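You operate a simulated robot arm through the tools that you are given. There is no shell and no other tool.

The job below is to be done with a simulated two-armed robot. You get a single attempt, and the scene is never put back.

TASK
Clamp the oily tube, wipe it clean with the yellow cloth and free it again.
Fine: the cloth goes back. What is to be rubbed or washed off counts as gone when no trace of it is left.

Only the result counts: the job must be done as asked and must still hold three seconds after the hand-in. Knocking over, shifting, dropping, spilling or breaking anything else fails it. Flat cloth is picked up by pressing the open fingertips on it (5 to 10 N) and closing them slowly along it; thin cloth reads only 2 to 8 mm in the jaws.

THE ROBOT
Two 7-joint arms with three-finger grippers on one trunk that stands fixed in place. Base frame: the origin is at the foot of the trunk, x ahead of it, y to its left, z up; the work surface is at about z = 70. Lengths are in cm, angles in rad, forces in N, time in s.
The left shoulder is at [4.2, 15.4, 100.7], the right one opposite. With the tool pointing down near the work surface each hand reaches from about 24 to 64 cm from the base axis, measured 20 degrees to its own side. Payload 2.69 kg a hand.
The tool frame of a hand sits at the grasp point between the pads (the TCP): z along the fingers, y along the line on which they close. The tips reach 2.9 cm beyond it. The gripper opens to 12 cm; its body begins 7.8 cm behind the TCP.
Orientation is told as [roll, pitch, yaw] about the base's x, y, z axes, in that order, counted from this pose: with the fingers straight down and closing along the base's y, the tool's x points along the base's -x, its y along +y and its z along -z.

THE INTERFACE
- The arms move only by the tool jog_arm. It takes "left_targets", "right_targets" or both (then of equal length, played together; a hand with none holds still); each is a list of rows, each an object of numbers (a shift or turn left out is 0, a gripper value left out holds the last): "tx", "ty", "tz": the shift along the tool's x, y, z in cm; "ax", "ay", "az": the turn, a rotation vector about the tool's x, y, z in rad; "gripper": the finger opening in cm, from 0 to 12. In form: [{"tx": .., "ty": .., "tz": .., "ax": .., "ay": .., "az": .., "gripper": ..}, ...]. A call has 1 to 20 rows; each row shifts and turns the commanded pose from where the row before left it, along the tool's axes as they then stand. A row lasts 0.2 s, in which the tool goes at most 5 cm and 0.15 rad; a call with a longer step from one row to the next is refused whole, and so is a gripper value outside its range. Where a pose cannot be reached the arm comes as near as it can. A force on the tool above 40 N (or 10 N above the force at the start of the call, whichever is more), or a blocked arm, ends the call early, and 0.2 s more pass. Each finger travels about 13.62 cm/s and halts on what it meets, pressing with about 25 N; the grip force reading is that of the motor and also rises with nothing between the fingers. The clock runs only during rows and for 0.2 s after the last one: add rows that do not move to give the fingers time. It gives the time, the measured TCP pose, the force on the tool (base axes), the opening and the grip force at its end, in the units of the frame above (readings bear some noise), with the torque about the TCP (base axes, N m) and any sound that the robot's microphone picked up.
- Cameras (640 x 400 px; columns grow to the right, rows downward): "scene" is now at [15.07, -3.97, 119.62]; the picture's right is [-0.43, -0.90, 0.00], its down [-0.16, 0.07, -0.98] and it looks along [0.89, -0.42, -0.17] (base axes); focal length 214 px, centre (320, 200). "left" rides on the left gripper at [6.3, 0, -10.4] in its tool frame; the picture's right is [0.00, 1.00, 0.00], its down [-0.83, 0.00, -0.56] and it looks along [-0.56, 0.00, 0.83] (tool axes); focal length 275 px, centre (320, 200). "right" rides on the right gripper at [6.3, 0, -10.4] in its tool frame; the picture's right is [0.00, 1.00, 0.00], its down [-0.83, 0.00, -0.56] and it looks along [-0.56, 0.00, 0.83] (tool axes); focal length 275 px, centre (320, 200).
- get_image(camera): a new picture of that camera. It takes no simulated time.
- raise_lower(by): moves the trunk up (or, below 0, down) by that many cm; the arms and the scene camera ride with it, the base frame stays. It gives what a move gives, with no picture.
- head_to(pan, tilt): turns the head with the scene camera to pan (to the left, within 1.396 rad either way) and tilt (down, from -0.506 to 1.204), counted from straight ahead of the robot (the tilt from the chest, where the trunk bows). It gives what a move gives.
- probe_pixels(camera, pixels): for up to 12 pixels [column, row] of the newest picture of that camera ("zoom" is the newest enlarged one), the place [x, y, z] in the base frame of the surface seen there, good to about 0.2 cm. It takes no simulated time.
- inspect(camera, box): a new picture of the part [left, top, right, bottom] of that camera's present view, enlarged. It takes no simulated time.
- sign_off(): hands the job in; it is judged then, once.

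Leave the grippers open and the arms clear of the work at the hand-in unless told otherwise.

The tools are called after "Emit:" by a JSON object that holds its "name" and its "arguments". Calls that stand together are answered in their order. jog_arm: Moves the arms, as the interface text tells. Its arguments: {"type":"object","properties":{"left_targets":{"type":"array","items":{"type":"object","properties":{"tx":{"type":"number"},"ty":{"type":"number"},"tz":{"type":"number"},"ax":{"type":"number"},"ay":{"type":"number"},"az":{"type":"number"},"gripper":{"type":"number"}}}},"right_targets":{"type":"array","items":{"type":"object","properties":{"tx":{"type":"number"},"ty":{"type":"number"},"tz":{"type":"number"},"ax":{"type":"number"},"ay":{"type":"number"},"az":{"type":"number"},"gripper":{"type":"number"}}}}},"required":[]} The other tools are called the same way: raise_lower (by) moves the trunk up or down; head_to (pan, tilt) turns the head that bears the scene camera; get_image (camera) takes a picture; probe_pixels (camera, pixels) gives the place of the surface under pixels of a picture; inspect (camera, box) takes an enlarged picture of a part of a camera's view; sign_off () hands the job in.

At the start:

```text
clock: 0.0
left_ee_pos: [28.1, -1.33, 116.42]
left_ee_rot: [-0.001, -0.001, -0.002]
left_contact_force: [-0.2, -0.3, -0.5]
left_wrist_torque: [0.0, 0.02, 0.02]
left_width: 11.98
left_grip_force: 0.1
right_ee_pos: [31.56, -34.69, 115.65]
right_ee_rot: [0.0, 0.001, -0.001]
right_contact_force: [-0.7, 0.1, 0.5]
right_wrist_torque: [0.0, 0.02, -0.01]
right_width: 12.0
right_grip_force: 0.0
trunk travel left (down, up): [-37.5, 6.3]
head pan, tilt (commanded): [-0.442, 0.176]
```

scene: 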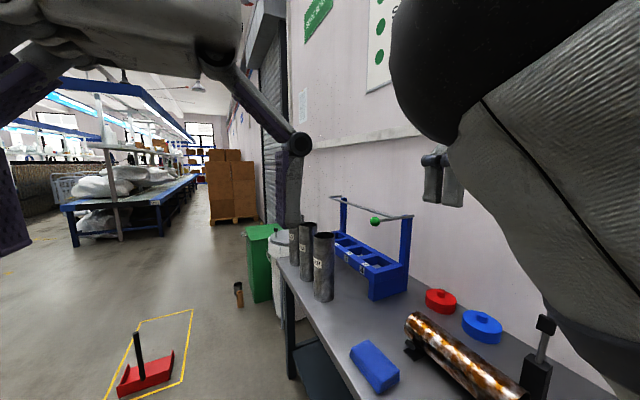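
right: 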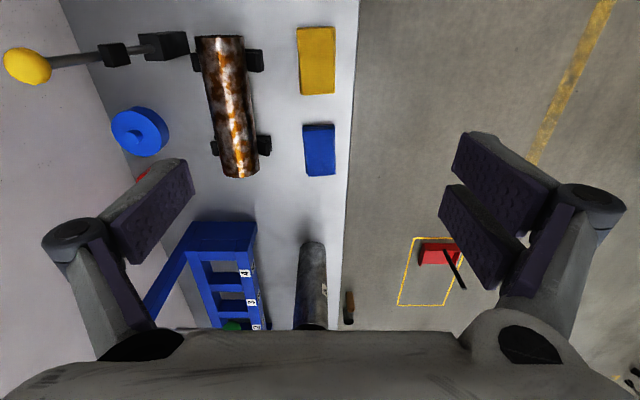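
left: 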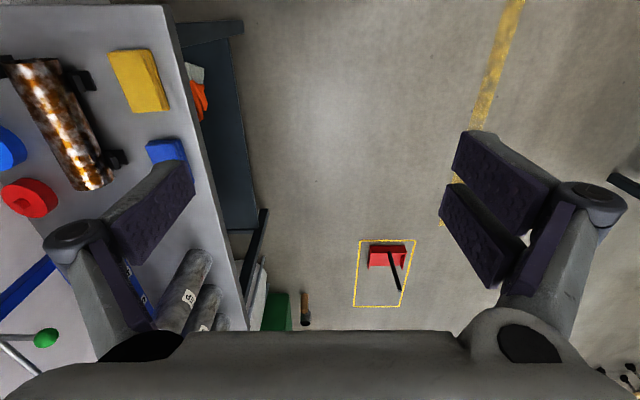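

I see the oily tube lying on black supports on the bench, a yellow cloth and a blue cloth in front of it, and a lever with a yellow knob (right picture, about (27,65)). I will turn the head down towards the work to get a better view.

Emit:
{"name": "head_to", "arguments": {"pan": -0.7, "tilt": 0.8}}

Emit:
{"name": "get_image", "arguments": {"camera": "right"}}

```text
clock: 1.0
left_ee_pos: [28.42, -1.39, 116.38]
left_ee_rot: [-0.005, -0.003, 0.011]
left_contact_force: [52.6, -61.7, -7.7]
left_wrist_torque: [7.16, 5.44, 4.73]
left_width: 12.0
left_grip_force: 0.1
right_ee_pos: [31.49, -34.69, 115.55]
right_ee_rot: [0.0, 0.0, 0.001]
right_contact_force: [-0.5, 1.2, 0.6]
right_wrist_torque: [0.02, 0.03, 0.02]
right_width: 11.97
right_grip_force: 0.0
trunk travel left (down, up): [-37.5, 6.3]
head pan, tilt (commanded): [-0.7, 0.799]
```

```text
taken
```

right: 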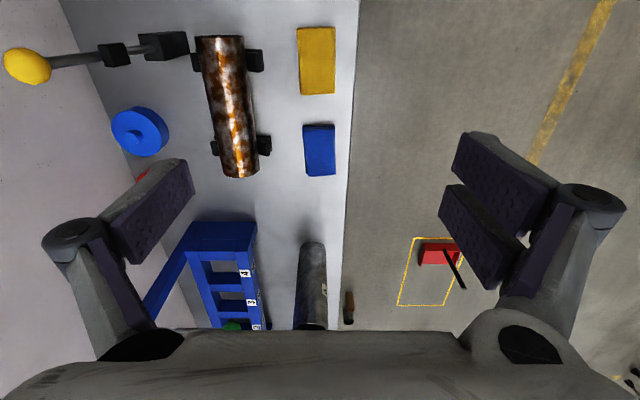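

The left hand now reads about 80 N: the head has likely come against the left arm. I'll take a scene picture to see.

Emit:
{"name": "get_image", "arguments": {"camera": "scene"}}

Emit:
{"name": "get_image", "arguments": {"camera": "left"}}

```text
taken
```

scene: 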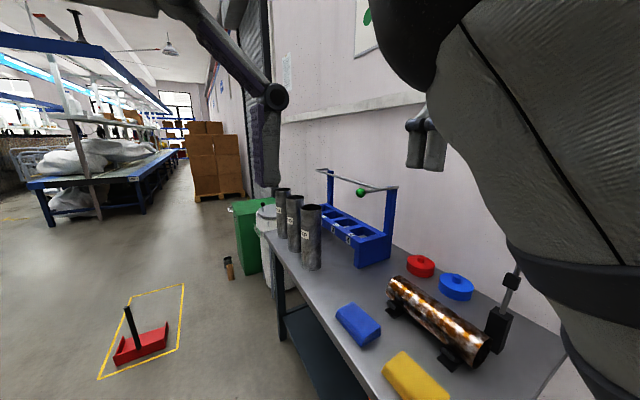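

```text
taken
```

left: 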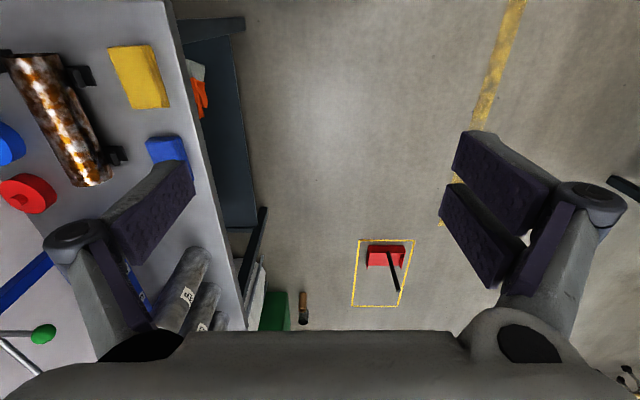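

The head did not reach its aim (the picture barely tilted), so the left arm is in its way. I turn the head back first, then move the left arm to the left, away from the head.

Emit:
{"name": "head_to", "arguments": {"pan": -0.442, "tilt": 0.176}}

```text
clock: 2.0
left_ee_pos: [28.15, -1.36, 116.51]
left_ee_rot: [-0.002, -0.002, -0.002]
left_contact_force: [0.4, -0.7, 1.0]
left_wrist_torque: [0.01, -0.02, 0.02]
left_width: 12.01
left_grip_force: 0.0
right_ee_pos: [31.42, -34.79, 115.61]
right_ee_rot: [-0.001, 0.001, 0.0]
right_contact_force: [0.6, -0.7, -0.6]
right_wrist_torque: [-0.01, 0.01, 0.04]
right_width: 11.98
right_grip_force: 0.0
trunk travel left (down, up): [-37.5, 6.3]
head pan, tilt (commanded): [-0.442, 0.176]
```

The force is gone. Now I move the left hand 30 cm to the left (tool +y = base +y), over open floor.

Emit:
{"name": "jog_arm", "arguments": {"left_targets": [{"ty": 2}, {"ty": 3}, {"ty": 3}, {"ty": 3}, {"ty": 3}, {"ty": 3}, {"ty": 3}, {"ty": 3}, {"ty": 3}, {"ty": 3}, {"ty": 1}, {}]}}

```text
clock: 4.6
left_ee_pos: [29.44, 24.5, 108.6]
left_ee_rot: [-0.002, -0.002, 0.0]
left_contact_force: [-0.1, 0.2, 0.1]
left_wrist_torque: [0.02, 0.01, -0.01]
left_width: 11.98
left_grip_force: 0.1
left hand out of reach, approached as far as the arm can: row 4, 5, 6, 7, 8, 9, 10, 11
right_ee_pos: [31.4, -34.67, 115.55]
right_ee_rot: [-0.002, 0.0, 0.0]
right_contact_force: [0.2, 0.2, 0.3]
right_wrist_torque: [-0.01, 0.0, 0.03]
right_width: 12.02
right_grip_force: 0.0
trunk travel left (down, up): [-37.5, 6.3]
head pan, tilt (commanded): [-0.442, 0.176]
```

The left hand is now at about (29, 24, 109), away from the head. I turn the head to the work again.

Emit:
{"name": "head_to", "arguments": {"pan": -0.7, "tilt": 0.7}}

Emit:
{"name": "get_image", "arguments": {"camera": "scene"}}

```text
clock: 5.6
left_ee_pos: [29.61, 24.52, 108.57]
left_ee_rot: [-0.002, -0.002, 0.001]
left_contact_force: [0.0, 0.5, -0.6]
left_wrist_torque: [0.03, 0.01, 0.0]
left_width: 12.01
left_grip_force: 0.0
right_ee_pos: [31.38, -34.82, 115.43]
right_ee_rot: [0.004, 0.003, -0.003]
right_contact_force: [-0.5, -0.2, 0.0]
right_wrist_torque: [0.02, 0.0, -0.02]
right_width: 12.01
right_grip_force: 0.1
trunk travel left (down, up): [-37.5, 6.3]
head pan, tilt (commanded): [-0.7, 0.7]
```

```text
taken
```

scene: 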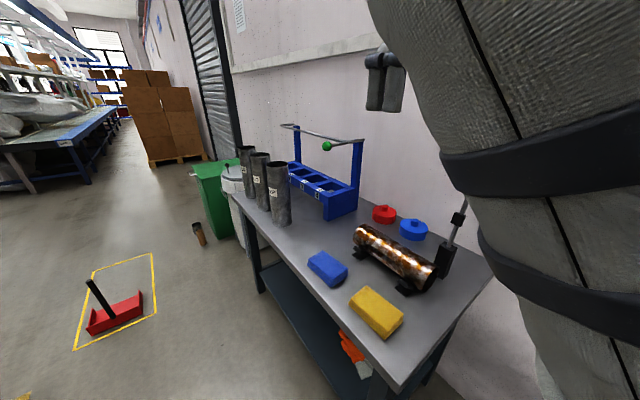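

Clear view now. I probe key points: the cloths, the tube ends, the supports, the lever with the knob, the rack and standing tubes.

Emit:
{"name": "get_image", "arguments": {"camera": "right"}}

Emit:
{"name": "probe_pixels", "arguments": {"camera": "right", "pixels": [[27, 65], [75, 58], [113, 54], [163, 45], [254, 60], [220, 42], [238, 170], [262, 144], [300, 32], [333, 92], [306, 127], [333, 172]]}}

Emit:
{"name": "probe_pixels", "arguments": {"camera": "scene", "pixels": [[360, 230], [425, 280], [395, 255], [445, 262], [458, 218], [350, 300], [402, 320], [310, 258], [346, 275], [395, 390], [275, 170], [383, 210]]}}

Emit:
{"name": "inspect", "arguments": {"camera": "right", "box": [0, 0, 350, 200]}}

Emit:
{"name": "inspect", "arguments": {"camera": "scene", "box": [290, 170, 490, 395]}}

```text
taken
```

right: 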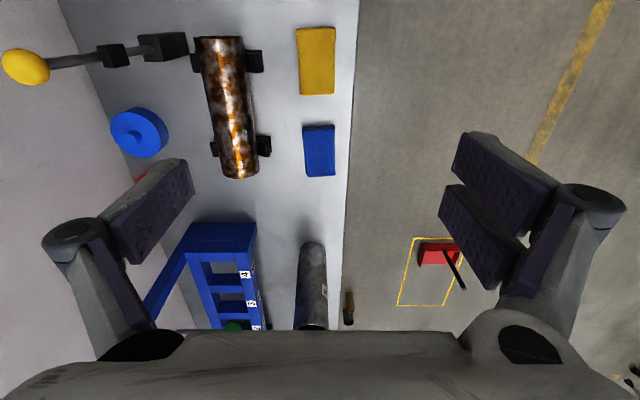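

```text
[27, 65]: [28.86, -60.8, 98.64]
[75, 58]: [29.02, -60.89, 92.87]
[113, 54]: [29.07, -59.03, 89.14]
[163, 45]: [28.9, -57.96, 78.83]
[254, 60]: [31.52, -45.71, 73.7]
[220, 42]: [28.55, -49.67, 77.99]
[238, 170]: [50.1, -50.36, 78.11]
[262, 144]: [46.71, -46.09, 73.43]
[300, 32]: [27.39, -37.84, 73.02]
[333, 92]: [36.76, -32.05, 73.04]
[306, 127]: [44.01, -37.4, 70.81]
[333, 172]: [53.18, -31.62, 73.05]
```

```text
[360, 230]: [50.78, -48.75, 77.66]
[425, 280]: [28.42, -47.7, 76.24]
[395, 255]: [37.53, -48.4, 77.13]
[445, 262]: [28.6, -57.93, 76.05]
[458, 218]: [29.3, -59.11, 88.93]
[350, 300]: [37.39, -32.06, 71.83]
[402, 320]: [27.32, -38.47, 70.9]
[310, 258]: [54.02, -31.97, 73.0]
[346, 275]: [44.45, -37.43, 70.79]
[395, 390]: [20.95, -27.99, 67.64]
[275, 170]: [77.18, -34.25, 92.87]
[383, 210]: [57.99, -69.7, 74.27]
```

```text
1.83 times, centred on (175, 100) of right
```

zoom: 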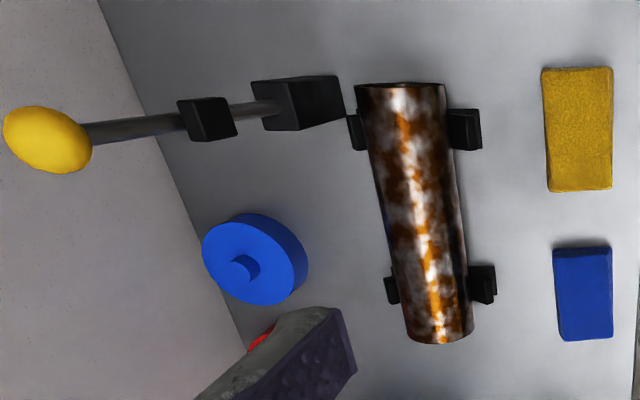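

```text
1.78 times, centred on (390, 282) of scene
```

zoom: 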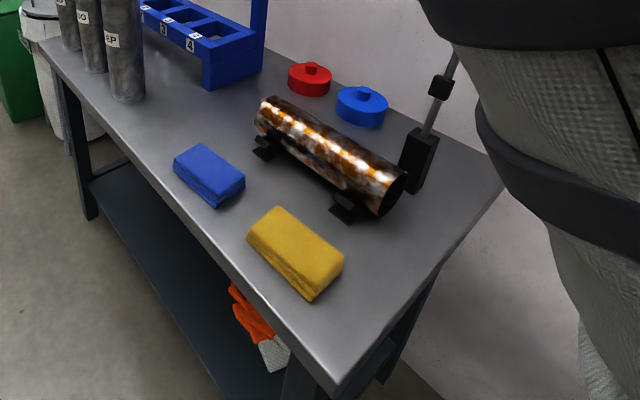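

The tube lies along x (x≈27.5–51, y≈-50, top z≈78). The clamp lever stands upright at x≈29, from the block at y≈-58 up to the yellow knob at (28.9,-60.8,98.6). I zoom closer on the clamp.

Emit:
{"name": "inspect", "arguments": {"camera": "right", "box": [0, 20, 280, 110]}}

Emit:
{"name": "inspect", "arguments": {"camera": "scene", "box": [380, 190, 500, 310]}}

```text
2.29 times, centred on (140, 65) of right
```

zoom: 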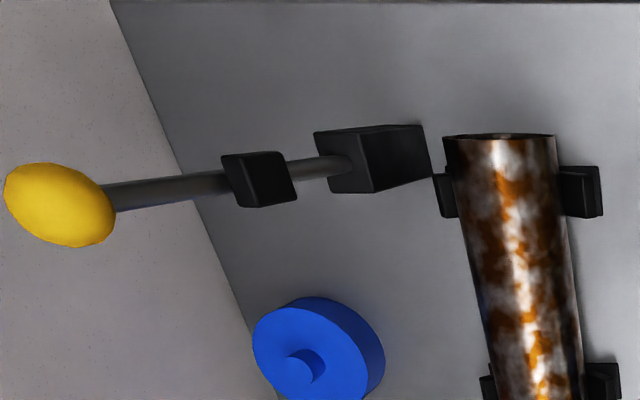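

```text
3.33 times, centred on (440, 250) of scene
```

zoom: 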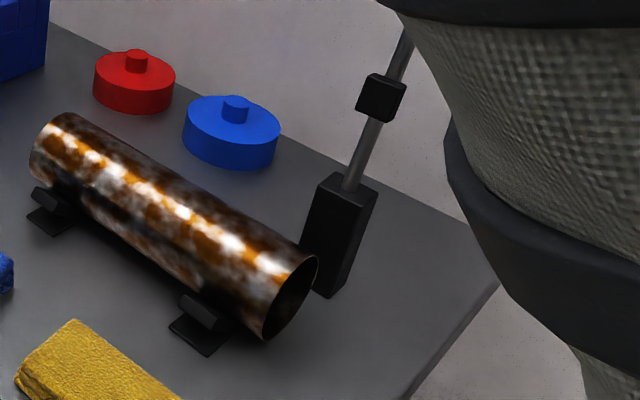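

I probe the lever: its foot in the block, the small black pad on it, and the block's top, in this latest zoom; and the right camera for knob edges.

Emit:
{"name": "probe_pixels", "arguments": {"camera": "zoom", "pixels": [[349, 185], [362, 150], [380, 97], [402, 48], [340, 205], [365, 215], [325, 290], [345, 292], [400, 398], [498, 270], [165, 190], [235, 105]]}}

Emit:
{"name": "probe_pixels", "arguments": {"camera": "right", "pixels": [[5, 60], [15, 52], [30, 50], [45, 62], [40, 80], [20, 78], [60, 61], [85, 57], [105, 47], [122, 62], [135, 51], [150, 40]]}}

```text
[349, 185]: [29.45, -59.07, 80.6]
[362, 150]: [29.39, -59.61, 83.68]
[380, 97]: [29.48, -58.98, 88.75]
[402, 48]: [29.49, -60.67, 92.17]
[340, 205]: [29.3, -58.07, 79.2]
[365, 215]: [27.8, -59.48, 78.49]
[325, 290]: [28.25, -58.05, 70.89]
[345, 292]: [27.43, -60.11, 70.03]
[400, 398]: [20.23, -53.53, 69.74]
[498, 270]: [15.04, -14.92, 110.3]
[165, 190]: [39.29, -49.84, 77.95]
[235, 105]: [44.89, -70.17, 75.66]
```

```text
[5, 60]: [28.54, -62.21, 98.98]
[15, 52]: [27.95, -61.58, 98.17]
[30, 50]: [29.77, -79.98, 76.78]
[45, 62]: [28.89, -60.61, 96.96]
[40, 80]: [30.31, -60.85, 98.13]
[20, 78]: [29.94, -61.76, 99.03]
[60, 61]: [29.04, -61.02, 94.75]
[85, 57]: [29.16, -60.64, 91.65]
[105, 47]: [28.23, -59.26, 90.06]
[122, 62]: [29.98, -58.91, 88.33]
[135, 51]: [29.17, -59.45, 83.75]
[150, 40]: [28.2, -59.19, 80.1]
```

The lever leans slightly toward the wall; its pivot is near (29,-59,79), knob centre about (29,-61.7,97.3), and the pad (z≈89) should swing onto the tube's near end. I'll turn the right hand a quarter turn about its tool z (so the fingers close along x), staying in free air.

Emit:
{"name": "jog_arm", "arguments": {"right_targets": [{"az": 0.1428}, {"az": 0.1428}, {"az": 0.1428}, {"az": 0.1428}, {"az": 0.1428}, {"az": 0.1428}, {"az": 0.1428}, {"az": 0.1428}, {"az": 0.1428}, {"az": 0.1428}, {"az": 0.1428}, {}]}}

Emit:
{"name": "get_image", "arguments": {"camera": "right"}}

Emit:
{"name": "get_image", "arguments": {"camera": "scene"}}

```text
clock: 8.2
left_ee_pos: [29.67, 24.52, 108.41]
left_ee_rot: [-0.002, -0.002, 0.0]
left_contact_force: [-0.1, 0.0, 1.2]
left_wrist_torque: [0.01, -0.04, 0.01]
left_width: 12.01
left_grip_force: 0.0
right_ee_pos: [31.44, -34.59, 115.72]
right_ee_rot: [0.001, 0.001, -1.573]
right_contact_force: [0.0, 0.4, -0.4]
right_wrist_torque: [0.01, 0.03, 0.0]
right_width: 11.97
right_grip_force: 0.1
trunk travel left (down, up): [-37.5, 6.3]
head pan, tilt (commanded): [-0.7, 0.7]
```

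```text
taken
```

right: 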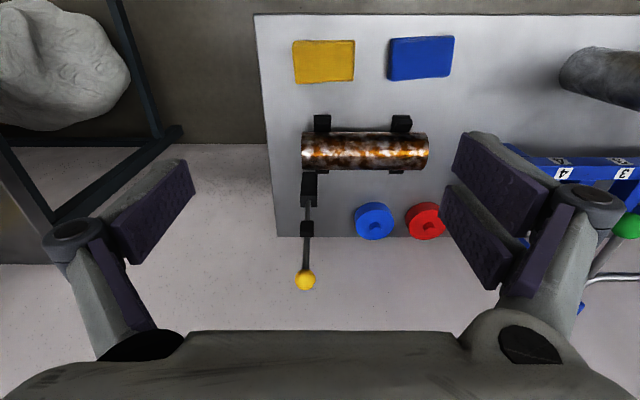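

```text
taken
```

scene: 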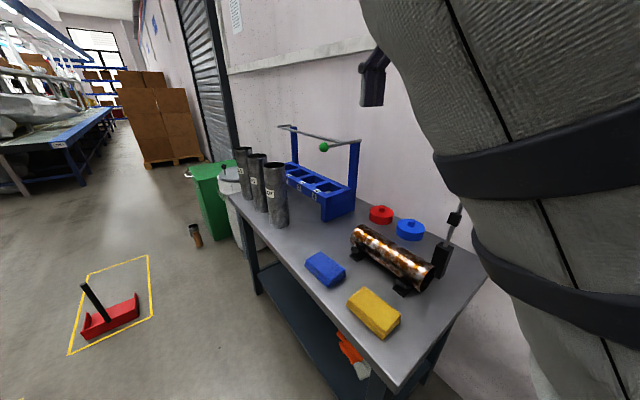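

The hand is turned (tool y = base x) and the picture shows the knob at (306,281) ahead. Now I go down and towards it: to about (29,-48,98), still 13 cm from the knob in y.

Emit:
{"name": "jog_arm", "arguments": {"right_targets": [{"tx": -2.0, "ty": -0.4, "tz": 2.5}, {"tx": -2.2, "ty": -0.4, "tz": 2.95}, {"tx": -2.2, "ty": -0.4, "tz": 2.95}, {"tx": -2.2, "ty": -0.4, "tz": 2.95}, {"tx": -2.2, "ty": -0.4, "tz": 2.95}, {"tx": -2.2, "ty": -0.4, "tz": 2.95}, {"tx": -0.4}, {}]}}

Emit:
{"name": "get_image", "arguments": {"camera": "right"}}

Emit:
{"name": "get_image", "arguments": {"camera": "scene"}}

```text
clock: 10.0
left_ee_pos: [29.5, 24.46, 108.63]
left_ee_rot: [-0.001, -0.001, 0.001]
left_contact_force: [0.4, -0.2, -0.6]
left_wrist_torque: [-0.01, 0.02, 0.0]
left_width: 12.01
left_grip_force: 0.0
right_ee_pos: [29.08, -48.28, 98.33]
right_ee_rot: [0.0, 0.001, -1.57]
right_contact_force: [0.3, -0.1, -0.2]
right_wrist_torque: [-0.01, 0.0, 0.0]
right_width: 12.02
right_grip_force: 0.0
trunk travel left (down, up): [-37.5, 6.3]
head pan, tilt (commanded): [-0.7, 0.7]
```

```text
taken
```

right: 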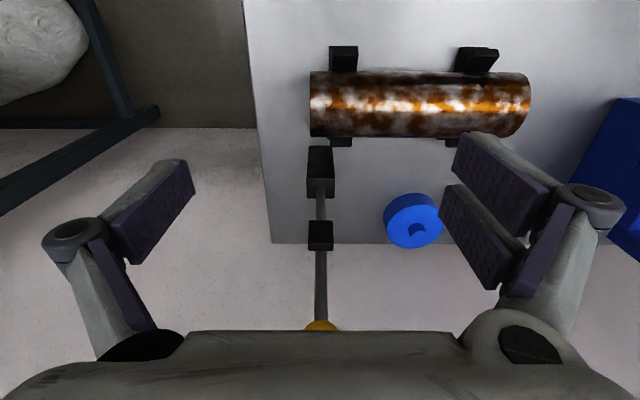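

```text
taken
```

scene: 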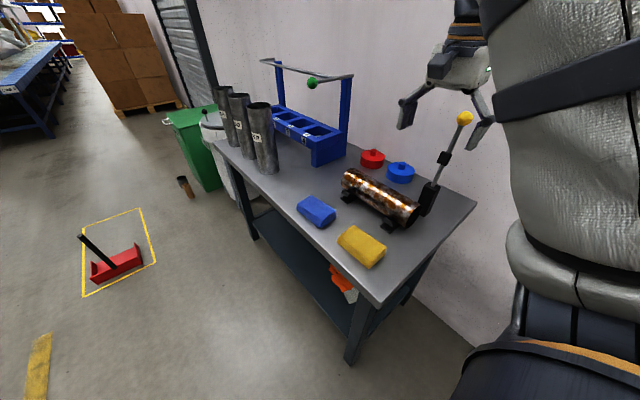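

The scene camera now shows the knob (465,117), lever, pad and the open hand. I probe the knob and lever from this side.

Emit:
{"name": "inspect", "arguments": {"camera": "scene", "box": [330, 80, 500, 260]}}

Emit:
{"name": "probe_pixels", "arguments": {"camera": "scene", "pixels": [[465, 117], [459, 117], [471, 117], [465, 112], [465, 123], [458, 131], [444, 158], [437, 176], [430, 190], [404, 110], [482, 135]]}}

```text
2.22 times, centred on (415, 170) of scene
```

zoom: 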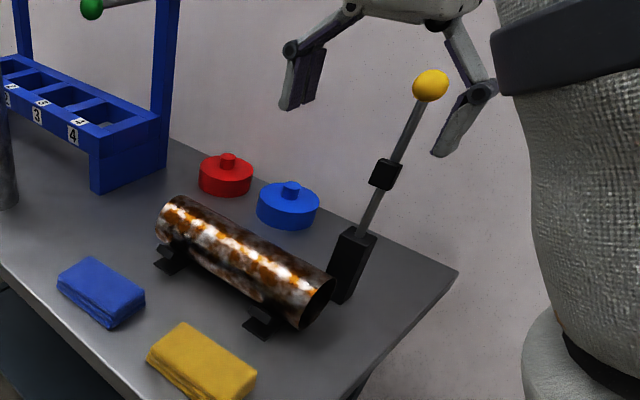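

```text
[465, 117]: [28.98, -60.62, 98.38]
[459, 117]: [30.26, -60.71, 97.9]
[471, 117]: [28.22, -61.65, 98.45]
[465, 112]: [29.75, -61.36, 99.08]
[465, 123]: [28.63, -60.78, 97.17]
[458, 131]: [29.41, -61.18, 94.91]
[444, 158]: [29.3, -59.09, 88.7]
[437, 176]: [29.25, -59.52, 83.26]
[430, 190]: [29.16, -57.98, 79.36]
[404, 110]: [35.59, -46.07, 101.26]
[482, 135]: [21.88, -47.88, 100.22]
```

The knob centre is about (29.1,-62.0,97.6). I move straight toward the wall side so the open fingers straddle the knob: 13.7 cm along -y, 0.7 cm down.

Emit:
{"name": "jog_arm", "arguments": {"right_targets": [{"tx": -2.5, "tz": 0.2}, {"tx": -2.5, "tz": 0.2}, {"tx": -2.5, "tz": 0.2}, {"tx": -2.5, "tz": 0.1}, {"tx": -2.0}, {"tx": -1.0}, {"tx": -0.7}, {}]}}

Emit:
{"name": "get_image", "arguments": {"camera": "scene"}}

Emit:
{"name": "get_image", "arguments": {"camera": "right"}}

```text
clock: 11.8
left_ee_pos: [29.45, 24.52, 108.64]
left_ee_rot: [-0.002, -0.001, 0.001]
left_contact_force: [0.5, -0.6, 0.2]
left_wrist_torque: [-0.02, 0.02, -0.03]
left_width: 12.01
left_grip_force: 0.0
right_ee_pos: [29.03, -61.84, 97.53]
right_ee_rot: [-0.001, -0.003, -1.571]
right_contact_force: [-0.1, -0.2, -0.2]
right_wrist_torque: [-0.02, 0.0, 0.02]
right_width: 12.01
right_grip_force: 0.0
trunk travel left (down, up): [-37.5, 6.3]
head pan, tilt (commanded): [-0.7, 0.7]
```

```text
taken
```

scene: 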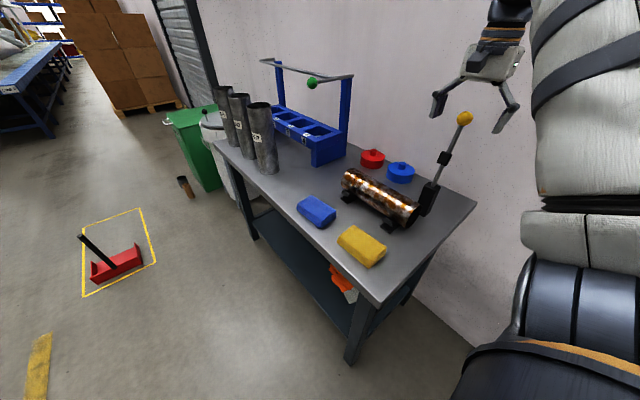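

```text
taken
```

right: 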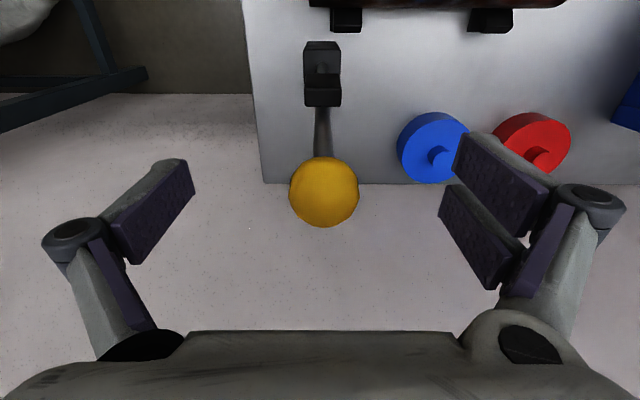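

The right picture shows the ball at (323,191), right where the TCP projects (320,187). I probe the ball to check its depth between the fingers.

Emit:
{"name": "probe_pixels", "arguments": {"camera": "right", "pixels": [[323, 191], [295, 191], [352, 191], [323, 162], [323, 222], [322, 92], [322, 130]]}}

Emit:
{"name": "inspect", "arguments": {"camera": "scene", "box": [400, 40, 540, 220]}}

```text
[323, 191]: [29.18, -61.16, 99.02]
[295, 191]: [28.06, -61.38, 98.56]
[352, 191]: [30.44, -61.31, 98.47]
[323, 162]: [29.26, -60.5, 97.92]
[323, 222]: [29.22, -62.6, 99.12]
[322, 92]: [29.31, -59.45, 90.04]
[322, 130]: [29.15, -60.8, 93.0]
```

```text
2.22 times, centred on (470, 130) of scene
```

zoom: 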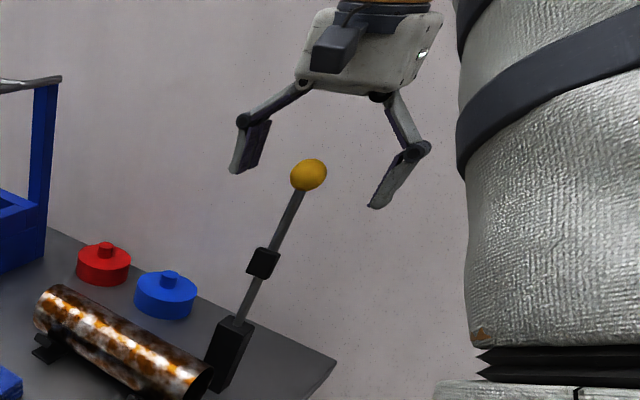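

The ball (radius about 1.5 cm, centre near (29.2,-62,97.7)) sits at the grasp point. I close the fingers on it.

Emit:
{"name": "jog_arm", "arguments": {"right_targets": [{"ty": 0.15, "gripper": 9}, {"gripper": 6}, {"gripper": 4.5}, {"gripper": 3.5}, {"gripper": 2.8}, {"gripper": 2.2}, {"gripper": 2.2}, {}]}}

Emit:
{"name": "get_image", "arguments": {"camera": "right"}}

```text
clock: 13.6
left_ee_pos: [29.58, 24.5, 108.53]
left_ee_rot: [-0.002, -0.001, 0.0]
left_contact_force: [0.3, 0.0, 0.6]
left_wrist_torque: [0.03, -0.01, 0.01]
left_width: 11.96
left_grip_force: 0.1
right_ee_pos: [29.22, -61.75, 97.54]
right_ee_rot: [0.0, 0.001, -1.571]
right_contact_force: [-1.6, -0.7, -0.8]
right_wrist_torque: [-0.03, -0.04, -0.03]
right_width: 2.96
right_grip_force: 45.9
trunk travel left (down, up): [-37.5, 6.3]
head pan, tilt (commanded): [-0.7, 0.7]
```

```text
taken
```

right: 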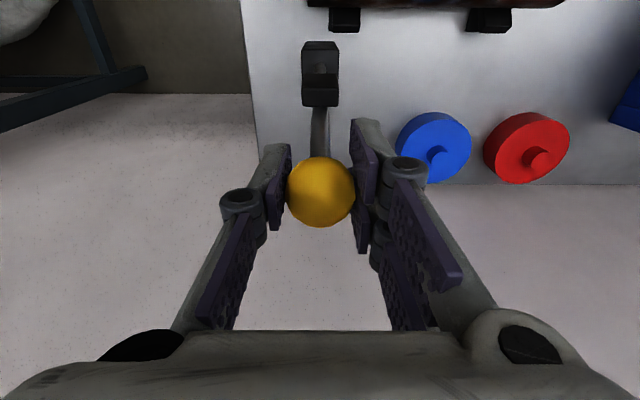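

The ball is gripped (2.96 cm). Now I start swinging the lever along its arc towards the tube (about pivot y≈-59.3, z≈78.8, radius 19), a small part first, watching the force.

Emit:
{"name": "jog_arm", "arguments": {"right_targets": [{"tx": 0.945, "tz": -0.09, "gripper": 2.5}, {"tx": 0.945, "tz": -0.09}, {"tx": 0.95, "tz": 0.006}, {"tx": 0.95, "tz": 0.006}, {"tx": 0.945, "tz": 0.1}, {"tx": 0.945, "tz": 0.1}, {}]}}

Emit:
{"name": "get_image", "arguments": {"camera": "right"}}

Emit:
{"name": "get_image", "arguments": {"camera": "scene"}}

```text
clock: 15.2
left_ee_pos: [29.63, 24.38, 108.62]
left_ee_rot: [-0.001, -0.001, -0.001]
left_contact_force: [-0.4, -0.3, 0.5]
left_wrist_torque: [0.01, -0.02, -0.03]
left_width: 12.0
left_grip_force: 0.1
right_ee_pos: [29.32, -56.25, 97.56]
right_ee_rot: [-0.001, 0.001, -1.57]
right_contact_force: [3.1, -6.7, -0.5]
right_wrist_torque: [-1.16, -0.07, 0.03]
right_width: 2.95
right_grip_force: 45.0
trunk travel left (down, up): [-37.5, 6.3]
head pan, tilt (commanded): [-0.7, 0.7]
```

```text
taken
```

right: 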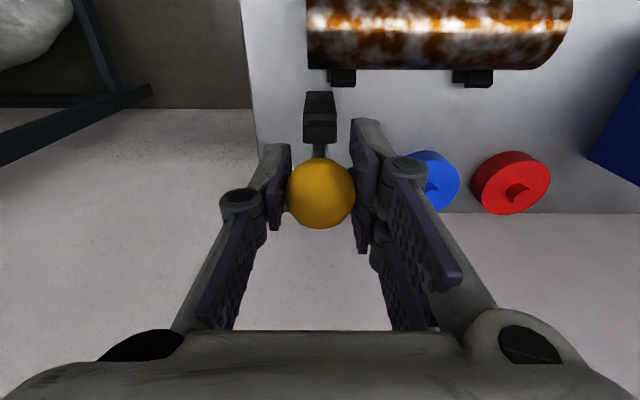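

```text
taken
```

scene: 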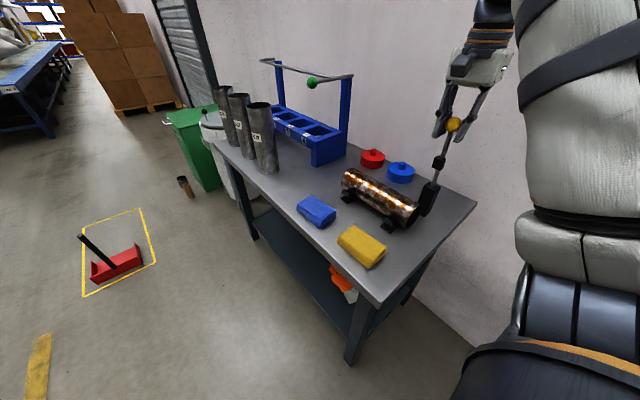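

The lever follows with only about 7 N. The pivot fits y≈-59.1, radius ≈19. I keep going along the arc for 0.6 rad with a lighter grip.

Emit:
{"name": "jog_arm", "arguments": {"right_targets": [{"tx": 1.122, "tz": 0.204, "gripper": 2.7}, {"tx": 1.107, "tz": 0.271}, {"tx": 1.089, "tz": 0.337}, {"tx": 1.067, "tz": 0.402}, {"tx": 1.04, "tz": 0.464}, {"tx": 1.011, "tz": 0.527}, {"tx": 0.978, "tz": 0.586}, {"tx": 0.941, "tz": 0.643}, {"tx": 0.9, "tz": 0.699}, {"tx": 0.857, "tz": 0.752}, {}]}}

Emit:
{"name": "get_image", "arguments": {"camera": "right"}}

Emit:
{"name": "get_image", "arguments": {"camera": "scene"}}

```text
clock: 17.6
left_ee_pos: [29.4, 24.38, 108.58]
left_ee_rot: [-0.002, -0.002, 0.001]
left_contact_force: [0.7, 0.1, 0.0]
left_wrist_torque: [-0.01, -0.01, 0.03]
left_width: 11.99
left_grip_force: 0.0
right_ee_pos: [29.28, -46.13, 92.59]
right_ee_rot: [0.0, -0.001, -1.571]
right_contact_force: [-3.7, -7.1, 0.7]
right_wrist_torque: [-1.17, 0.02, -0.03]
right_width: 2.96
right_grip_force: 45.1
trunk travel left (down, up): [-37.5, 6.3]
head pan, tilt (commanded): [-0.7, 0.7]
```

```text
taken
```

right: 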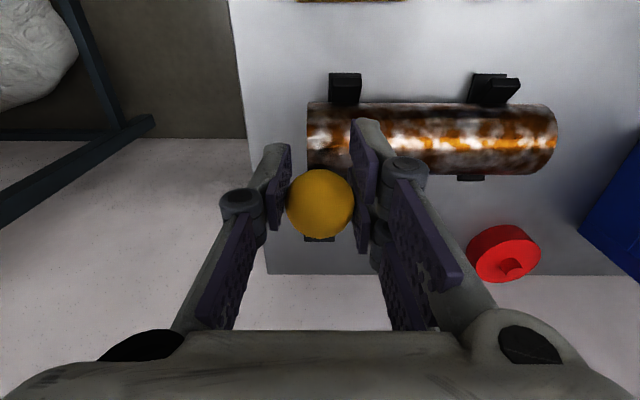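

```text
taken
```

scene: 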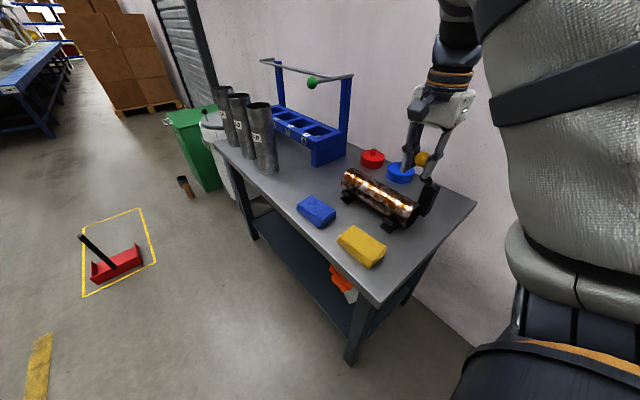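

The lever is at about 41° and the readings are steady (7 N). I continue the arc to about 1.29 rad.

Emit:
{"name": "jog_arm", "arguments": {"right_targets": [{"tx": 0.81, "tz": 0.802}, {"tx": 0.761, "tz": 0.848}, {"tx": 0.709, "tz": 0.893}, {"tx": 0.654, "tz": 0.934}, {"tx": 0.596, "tz": 0.971}, {"tx": 0.537, "tz": 1.005}, {"tx": 0.476, "tz": 1.036}, {"tx": 0.413, "tz": 1.062}, {"tx": 0.349, "tz": 1.086}, {}]}}

Emit:
{"name": "get_image", "arguments": {"camera": "right"}}

Emit:
{"name": "inspect", "arguments": {"camera": "scene", "box": [310, 100, 490, 280]}}

```text
clock: 19.8
left_ee_pos: [29.62, 24.43, 108.58]
left_ee_rot: [-0.001, 0.0, -0.001]
left_contact_force: [0.7, 0.3, 1.4]
left_wrist_torque: [0.0, 0.02, -0.04]
left_width: 11.99
left_grip_force: 0.1
right_ee_pos: [29.25, -40.66, 83.79]
right_ee_rot: [-0.001, 0.0, -1.572]
right_contact_force: [5.4, 1.1, -1.3]
right_wrist_torque: [0.08, 0.06, 0.09]
right_width: 3.11
right_grip_force: 2.4
trunk travel left (down, up): [-37.5, 6.3]
head pan, tilt (commanded): [-0.7, 0.7]
```

```text
taken
```

right: 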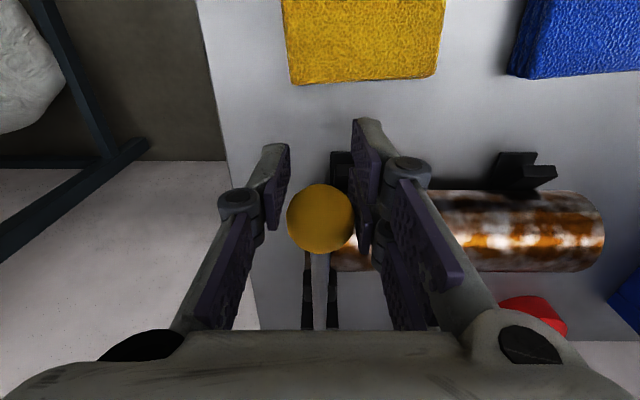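

```text
2.22 times, centred on (400, 190) of scene
```

zoom: 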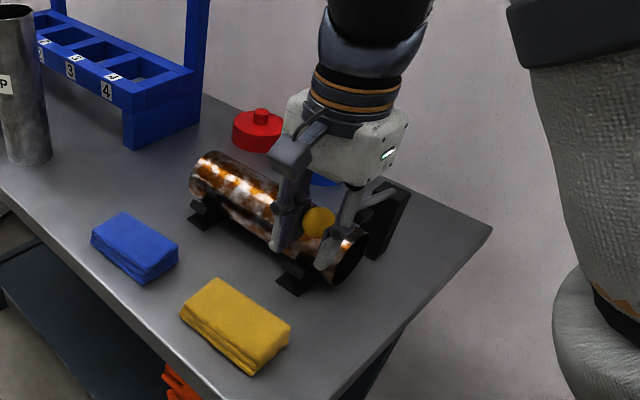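

The grip reads only 2.4 N now, with the ball at (320,219) just about touching the right pads. I probe the ball, lever and pad to see where the lever stands.

Emit:
{"name": "probe_pixels", "arguments": {"camera": "right", "pixels": [[320, 219], [320, 192], [320, 245], [320, 270], [320, 300], [320, 322], [309, 300], [335, 300], [337, 160], [330, 60], [295, 60]]}}

Emit:
{"name": "inspect", "arguments": {"camera": "right", "box": [200, 120, 440, 330]}}

```text
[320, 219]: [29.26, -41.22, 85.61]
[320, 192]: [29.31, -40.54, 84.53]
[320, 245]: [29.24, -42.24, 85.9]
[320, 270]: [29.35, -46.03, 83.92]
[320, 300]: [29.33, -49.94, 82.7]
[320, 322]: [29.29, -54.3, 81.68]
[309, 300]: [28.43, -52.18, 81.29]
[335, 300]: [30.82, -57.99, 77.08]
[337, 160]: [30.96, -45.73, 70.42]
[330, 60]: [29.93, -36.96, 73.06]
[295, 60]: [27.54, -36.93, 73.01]
```

```text
1.90 times, centred on (320, 225) of right
```

zoom: 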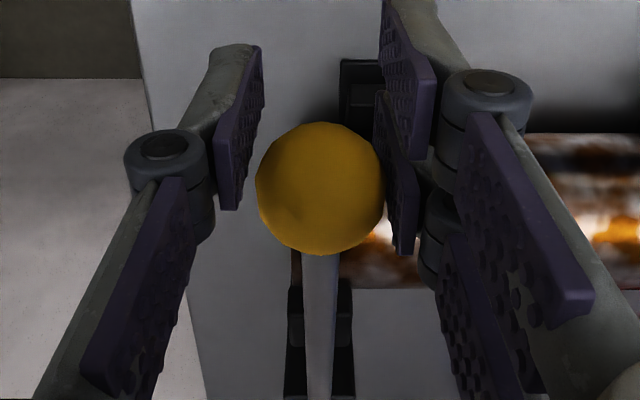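

The ball centre is really at about (29.3,-42.1,84.4): the true radius is ~18 and the ball has slid to one side of the pads. I open a little, recentre on the ball (1.5 cm to -y, 0.6 cm up), and grip again.

Emit:
{"name": "jog_arm", "arguments": {"right_targets": [{"gripper": 4.2}, {"gripper": 4.2}, {"tx": -0.75, "tz": -0.3}, {"tx": -0.75, "tz": -0.3}, {}, {"gripper": 3.2}, {"gripper": 2.6}, {"gripper": 2.4}, {}]}}

Emit:
{"name": "get_image", "arguments": {"camera": "right"}}

```text
clock: 21.8
left_ee_pos: [29.49, 24.51, 108.64]
left_ee_rot: [-0.001, -0.003, 0.0]
left_contact_force: [0.0, 0.7, 0.4]
left_wrist_torque: [0.01, -0.02, 0.01]
left_width: 12.01
left_grip_force: 0.0
right_ee_pos: [29.36, -42.32, 84.51]
right_ee_rot: [0.001, 0.0, -1.572]
right_contact_force: [0.6, -0.1, 0.8]
right_wrist_torque: [0.02, 0.01, 0.04]
right_width: 2.39
right_grip_force: 0.1
trunk travel left (down, up): [-37.5, 6.3]
head pan, tilt (commanded): [-0.7, 0.7]
```

```text
taken
```

right: 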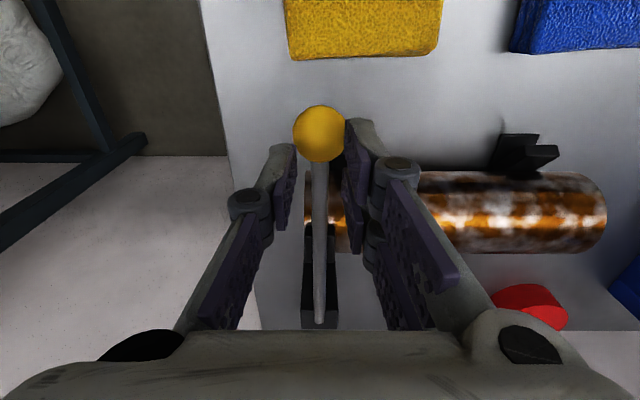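

On opening, the lever swung down by itself; the ball is now at (320,134), below the fingers. I probe where it lies.

Emit:
{"name": "probe_pixels", "arguments": {"camera": "right", "pixels": [[320, 134], [320, 110], [320, 155], [320, 180], [320, 220], [320, 260], [320, 300], [310, 240], [332, 262], [306, 300]]}}

Emit:
{"name": "inspect", "arguments": {"camera": "scene", "box": [330, 120, 480, 260]}}

```text
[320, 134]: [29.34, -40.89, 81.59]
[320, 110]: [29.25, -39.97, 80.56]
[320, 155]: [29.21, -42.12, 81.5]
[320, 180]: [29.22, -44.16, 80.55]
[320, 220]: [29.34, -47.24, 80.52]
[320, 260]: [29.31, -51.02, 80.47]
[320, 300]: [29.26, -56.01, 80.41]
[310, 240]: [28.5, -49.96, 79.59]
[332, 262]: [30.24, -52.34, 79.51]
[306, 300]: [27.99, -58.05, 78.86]
```

```text
2.86 times, centred on (405, 190) of scene
```

zoom: 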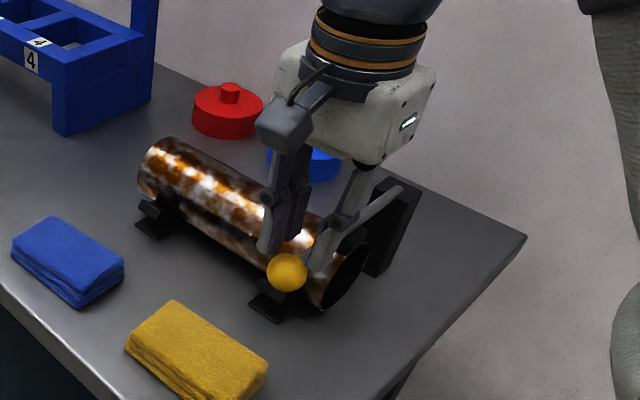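

The lever now lies horizontal (top z≈80.5) with the pad on the tube; the ball centre is near (29.3,-41.4,80.2). I'll open, go down around the ball and grip it, so I can press it home.

Emit:
{"name": "jog_arm", "arguments": {"right_targets": [{"gripper": 5}, {"gripper": 5}, {"tx": 0.9, "tz": 1.0}, {"tz": 1.2}, {"tz": 1.2}, {"tz": 0.9}, {}, {"gripper": 3.6}, {"gripper": 2.8}, {"gripper": 2.5}, {}]}}

Emit:
{"name": "get_image", "arguments": {"camera": "right"}}

Emit:
{"name": "inspect", "arguments": {"camera": "scene", "box": [330, 120, 480, 260]}}

```text
clock: 24.2
left_ee_pos: [29.65, 24.41, 108.51]
left_ee_rot: [-0.002, -0.001, 0.0]
left_contact_force: [-0.6, -0.1, -0.2]
left_wrist_torque: [-0.02, 0.03, 0.02]
left_width: 11.98
left_grip_force: 0.1
right_ee_pos: [29.28, -41.33, 80.26]
right_ee_rot: [-0.001, 0.0, -1.571]
right_contact_force: [-1.1, -0.4, -1.7]
right_wrist_torque: [0.14, 0.0, 0.05]
right_width: 2.96
right_grip_force: 44.8
trunk travel left (down, up): [-37.5, 6.3]
head pan, tilt (commanded): [-0.7, 0.7]
```

```text
taken
```

right: 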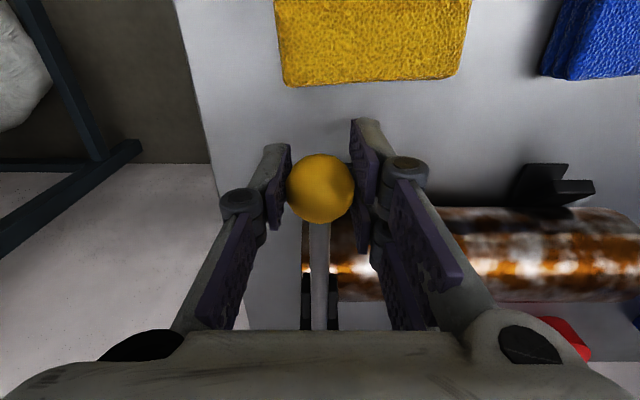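

```text
2.86 times, centred on (405, 190) of scene
```

zoom: 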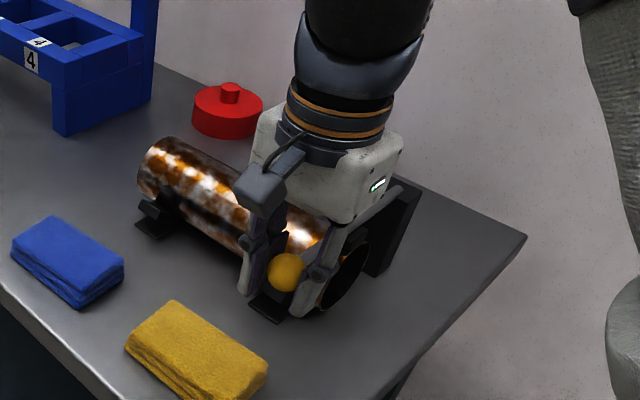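

The ball is gripped at (29.3,-41.3,80.3). I press gently down in small steps and read the force.

Emit:
{"name": "jog_arm", "arguments": {"right_targets": [{"tz": 0.15}, {"tz": 0.15}, {"tz": 0.15}, {}]}}

```text
clock: 25.2
left_ee_pos: [29.42, 24.64, 108.58]
left_ee_rot: [-0.003, -0.004, 0.0]
left_contact_force: [0.0, 0.9, -0.4]
left_wrist_torque: [-0.01, 0.0, -0.01]
left_width: 12.02
left_grip_force: 0.1
right_ee_pos: [29.16, -41.24, 79.94]
right_ee_rot: [0.003, -0.003, -1.571]
right_contact_force: [0.7, -3.2, 32.0]
right_wrist_torque: [-0.07, -0.01, 0.0]
right_width: 2.97
right_grip_force: 44.8
trunk travel left (down, up): [-37.5, 6.3]
head pan, tilt (commanded): [-0.7, 0.7]
```

32 N upward: the lever sits hard against its stop on the tube. I release: relax the press, open the fingers and rise 8 cm, then look whether it stays down.

Emit:
{"name": "jog_arm", "arguments": {"right_targets": [{"tz": -0.35}, {"gripper": 4}, {"gripper": 6}, {"gripper": 6}, {"tz": -2}, {"tz": -3}, {"tz": -3}, {}]}}

Emit:
{"name": "get_image", "arguments": {"camera": "right"}}

Emit:
{"name": "inspect", "arguments": {"camera": "scene", "box": [330, 120, 480, 260]}}

```text
clock: 27.0
left_ee_pos: [29.55, 24.52, 108.59]
left_ee_rot: [-0.001, -0.001, -0.002]
left_contact_force: [0.1, 0.9, -0.5]
left_wrist_torque: [-0.03, 0.03, 0.03]
left_width: 12.02
left_grip_force: 0.1
right_ee_pos: [29.12, -41.5, 88.49]
right_ee_rot: [-0.002, 0.001, -1.572]
right_contact_force: [0.1, -0.3, -0.1]
right_wrist_torque: [-0.03, 0.01, 0.0]
right_width: 5.99
right_grip_force: 0.0
trunk travel left (down, up): [-37.5, 6.3]
head pan, tilt (commanded): [-0.7, 0.7]
```

```text
taken
```

right: 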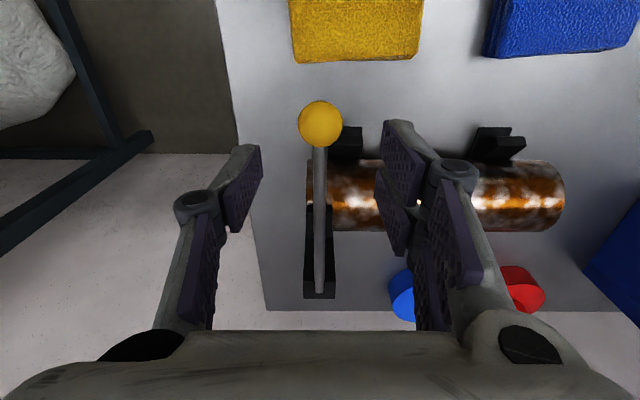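

```text
2.86 times, centred on (405, 190) of scene
```

zoom: 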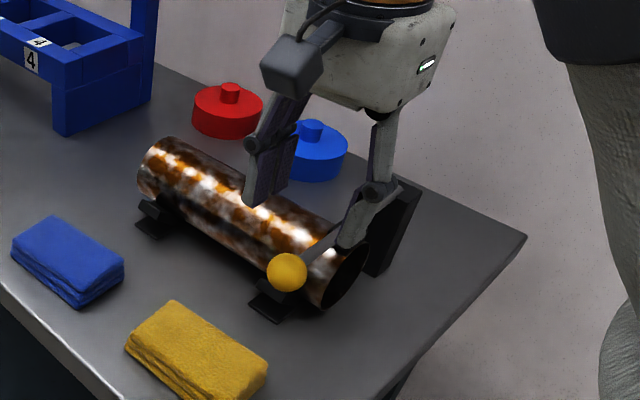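

The lever stays down and clear of my fingers. Next the yellow cloth. First a closer look at the tube's sides and the cloth from the scene camera.

Emit:
{"name": "inspect", "arguments": {"camera": "scene", "box": [330, 155, 430, 275]}}

Emit:
{"name": "probe_pixels", "arguments": {"camera": "right", "pixels": [[294, 3], [295, 55], [420, 52], [424, 5], [355, 30], [345, 130], [350, 150], [480, 130], [560, 195], [545, 228], [345, 165], [345, 228]]}}

```text
3.33 times, centred on (380, 215) of scene
```

zoom: 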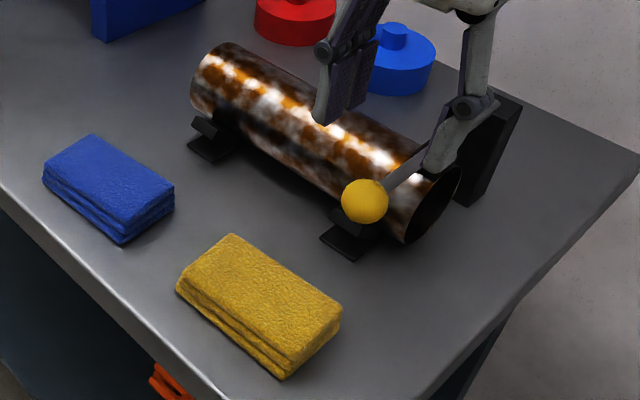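

```text
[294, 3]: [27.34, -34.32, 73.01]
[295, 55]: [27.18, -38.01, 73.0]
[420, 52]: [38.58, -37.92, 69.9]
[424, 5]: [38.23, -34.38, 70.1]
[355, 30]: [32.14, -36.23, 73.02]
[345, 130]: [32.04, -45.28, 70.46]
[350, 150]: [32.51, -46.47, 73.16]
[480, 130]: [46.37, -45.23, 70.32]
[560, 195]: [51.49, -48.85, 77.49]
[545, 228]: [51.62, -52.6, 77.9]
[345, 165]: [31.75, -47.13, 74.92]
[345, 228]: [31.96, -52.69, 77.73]
```

I raise the right hand over the cloth to about (34,-36,95) with fingers open, for a better look and measurements.

Emit:
{"name": "jog_arm", "arguments": {"right_targets": [{"tz": -3}, {"tz": -3.5}, {"tx": 2, "ty": 2, "gripper": 9}, {"tx": 2, "ty": 2, "gripper": 12}, {"tx": 1.5, "ty": 1}, {}]}}

Emit:
{"name": "get_image", "arguments": {"camera": "right"}}

Emit:
{"name": "get_image", "arguments": {"camera": "scene"}}

```text
clock: 28.4
left_ee_pos: [29.42, 24.45, 108.68]
left_ee_rot: [-0.001, -0.002, 0.001]
left_contact_force: [-0.2, 0.2, 0.1]
left_wrist_torque: [0.0, -0.01, 0.03]
left_width: 12.01
left_grip_force: 0.1
right_ee_pos: [34.35, -35.68, 94.8]
right_ee_rot: [-0.002, 0.004, -1.572]
right_contact_force: [0.2, -0.6, -0.7]
right_wrist_torque: [0.0, -0.01, 0.02]
right_width: 11.99
right_grip_force: 0.1
trunk travel left (down, up): [-37.5, 6.3]
head pan, tilt (commanded): [-0.7, 0.7]
```

```text
taken
```

right: 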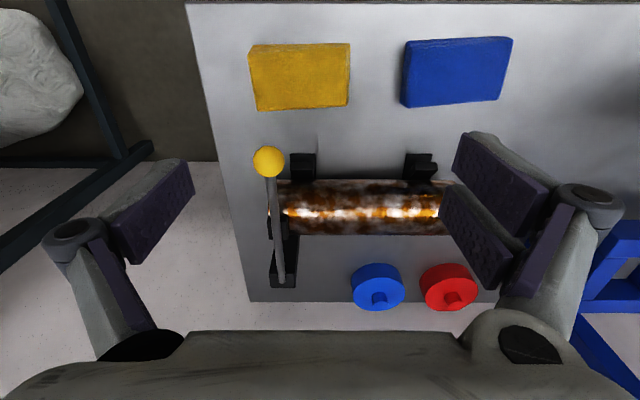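

```text
taken
```

scene: 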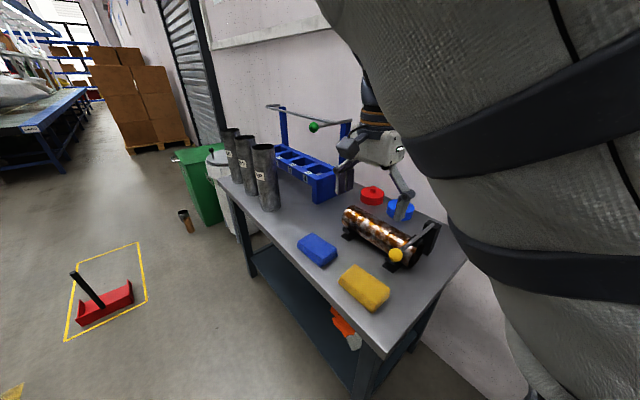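

I measure the tube's cross-section (column 350, several rows) and the cloth's corners and thickness.

Emit:
{"name": "probe_pixels", "arguments": {"camera": "right", "pixels": [[350, 178], [350, 183], [350, 190], [350, 200], [350, 210], [350, 220], [350, 230], [350, 234], [350, 240], [441, 210], [288, 210], [281, 200]]}}

Emit:
{"name": "probe_pixels", "arguments": {"camera": "right", "pixels": [[251, 48], [349, 44], [348, 102], [259, 107], [300, 75], [404, 45], [270, 162], [275, 220], [275, 260], [379, 290], [450, 290], [220, 200]]}}

Emit:
{"name": "inspect", "arguments": {"camera": "right", "box": [230, 130, 470, 310]}}

```text
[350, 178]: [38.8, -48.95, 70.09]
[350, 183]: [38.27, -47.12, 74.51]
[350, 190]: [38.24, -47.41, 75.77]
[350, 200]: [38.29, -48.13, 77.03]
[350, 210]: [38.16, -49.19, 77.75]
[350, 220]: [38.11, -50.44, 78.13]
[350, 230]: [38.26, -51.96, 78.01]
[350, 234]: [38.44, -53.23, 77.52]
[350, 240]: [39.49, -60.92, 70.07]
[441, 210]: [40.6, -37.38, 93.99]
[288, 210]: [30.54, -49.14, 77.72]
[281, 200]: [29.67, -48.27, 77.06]
```

```text
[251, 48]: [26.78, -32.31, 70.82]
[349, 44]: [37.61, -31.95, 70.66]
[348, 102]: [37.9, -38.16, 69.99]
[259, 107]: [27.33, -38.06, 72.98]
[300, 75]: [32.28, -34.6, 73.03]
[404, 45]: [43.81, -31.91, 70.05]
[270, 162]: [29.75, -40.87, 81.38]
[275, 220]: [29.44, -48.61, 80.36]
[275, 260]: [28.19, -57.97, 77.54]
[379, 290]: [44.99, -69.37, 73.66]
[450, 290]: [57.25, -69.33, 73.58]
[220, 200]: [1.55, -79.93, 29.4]
```

```text
2.22 times, centred on (350, 220) of right
```

zoom: 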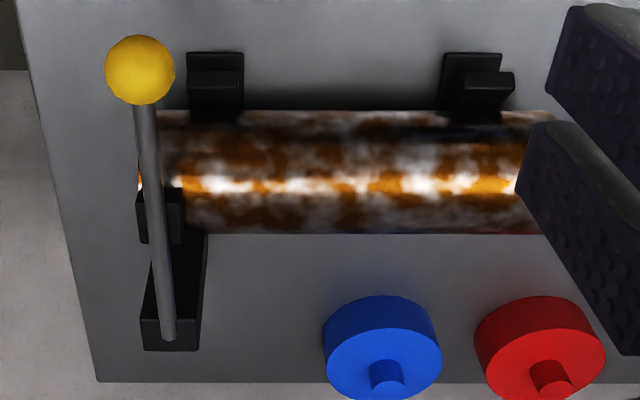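

The tube fits a circle: centre y≈-51.0, z≈74.4, radius ≈3.8. The yellow cloth spans x 27–37.3, y -38.1 to -32, top z 73 (a folded pad). I turn the hand back a quarter turn so the fingers close along y, in the air, then centre above the cloth at x≈34 to stay away from the knob.

Emit:
{"name": "jog_arm", "arguments": {"right_targets": [{"az": -0.1428}, {"az": -0.1428}, {"az": -0.1428}, {"az": -0.1428}, {"az": -0.1428}, {"az": -0.1428}, {"az": -0.1428}, {"az": -0.1428}, {"az": -0.1428}, {"az": -0.1428}, {"az": -0.1428}, {"ty": 0.6, "tx": 0.2, "tz": 2, "gripper": 10}, {"tz": 3}, {}]}}

Emit:
{"name": "get_image", "arguments": {"camera": "right"}}

Emit:
{"name": "get_image", "arguments": {"camera": "scene"}}

```text
clock: 31.4
left_ee_pos: [29.64, 24.43, 108.58]
left_ee_rot: [-0.002, -0.001, 0.0]
left_contact_force: [0.3, 0.0, -0.5]
left_wrist_torque: [0.01, 0.02, -0.02]
left_width: 11.99
left_grip_force: 0.0
right_ee_pos: [33.99, -35.21, 89.92]
right_ee_rot: [-0.002, 0.0, 0.0]
right_contact_force: [-0.2, 0.4, -0.3]
right_wrist_torque: [0.03, 0.02, 0.0]
right_width: 10.0
right_grip_force: 0.0
trunk travel left (down, up): [-37.5, 6.3]
head pan, tilt (commanded): [-0.7, 0.7]
```

```text
taken
```

right: 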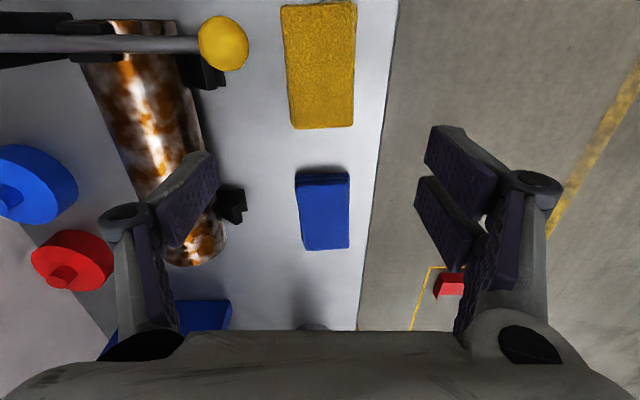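

```text
taken
```

scene: 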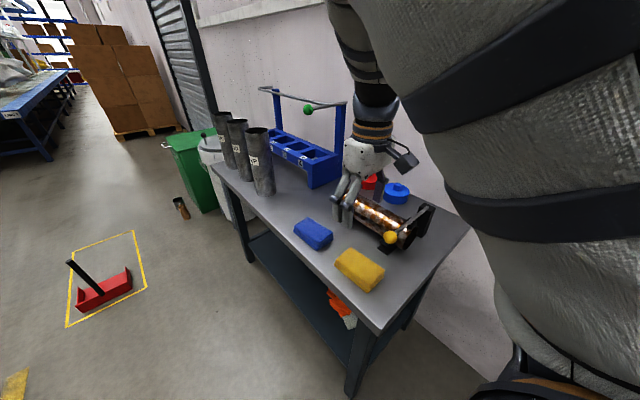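

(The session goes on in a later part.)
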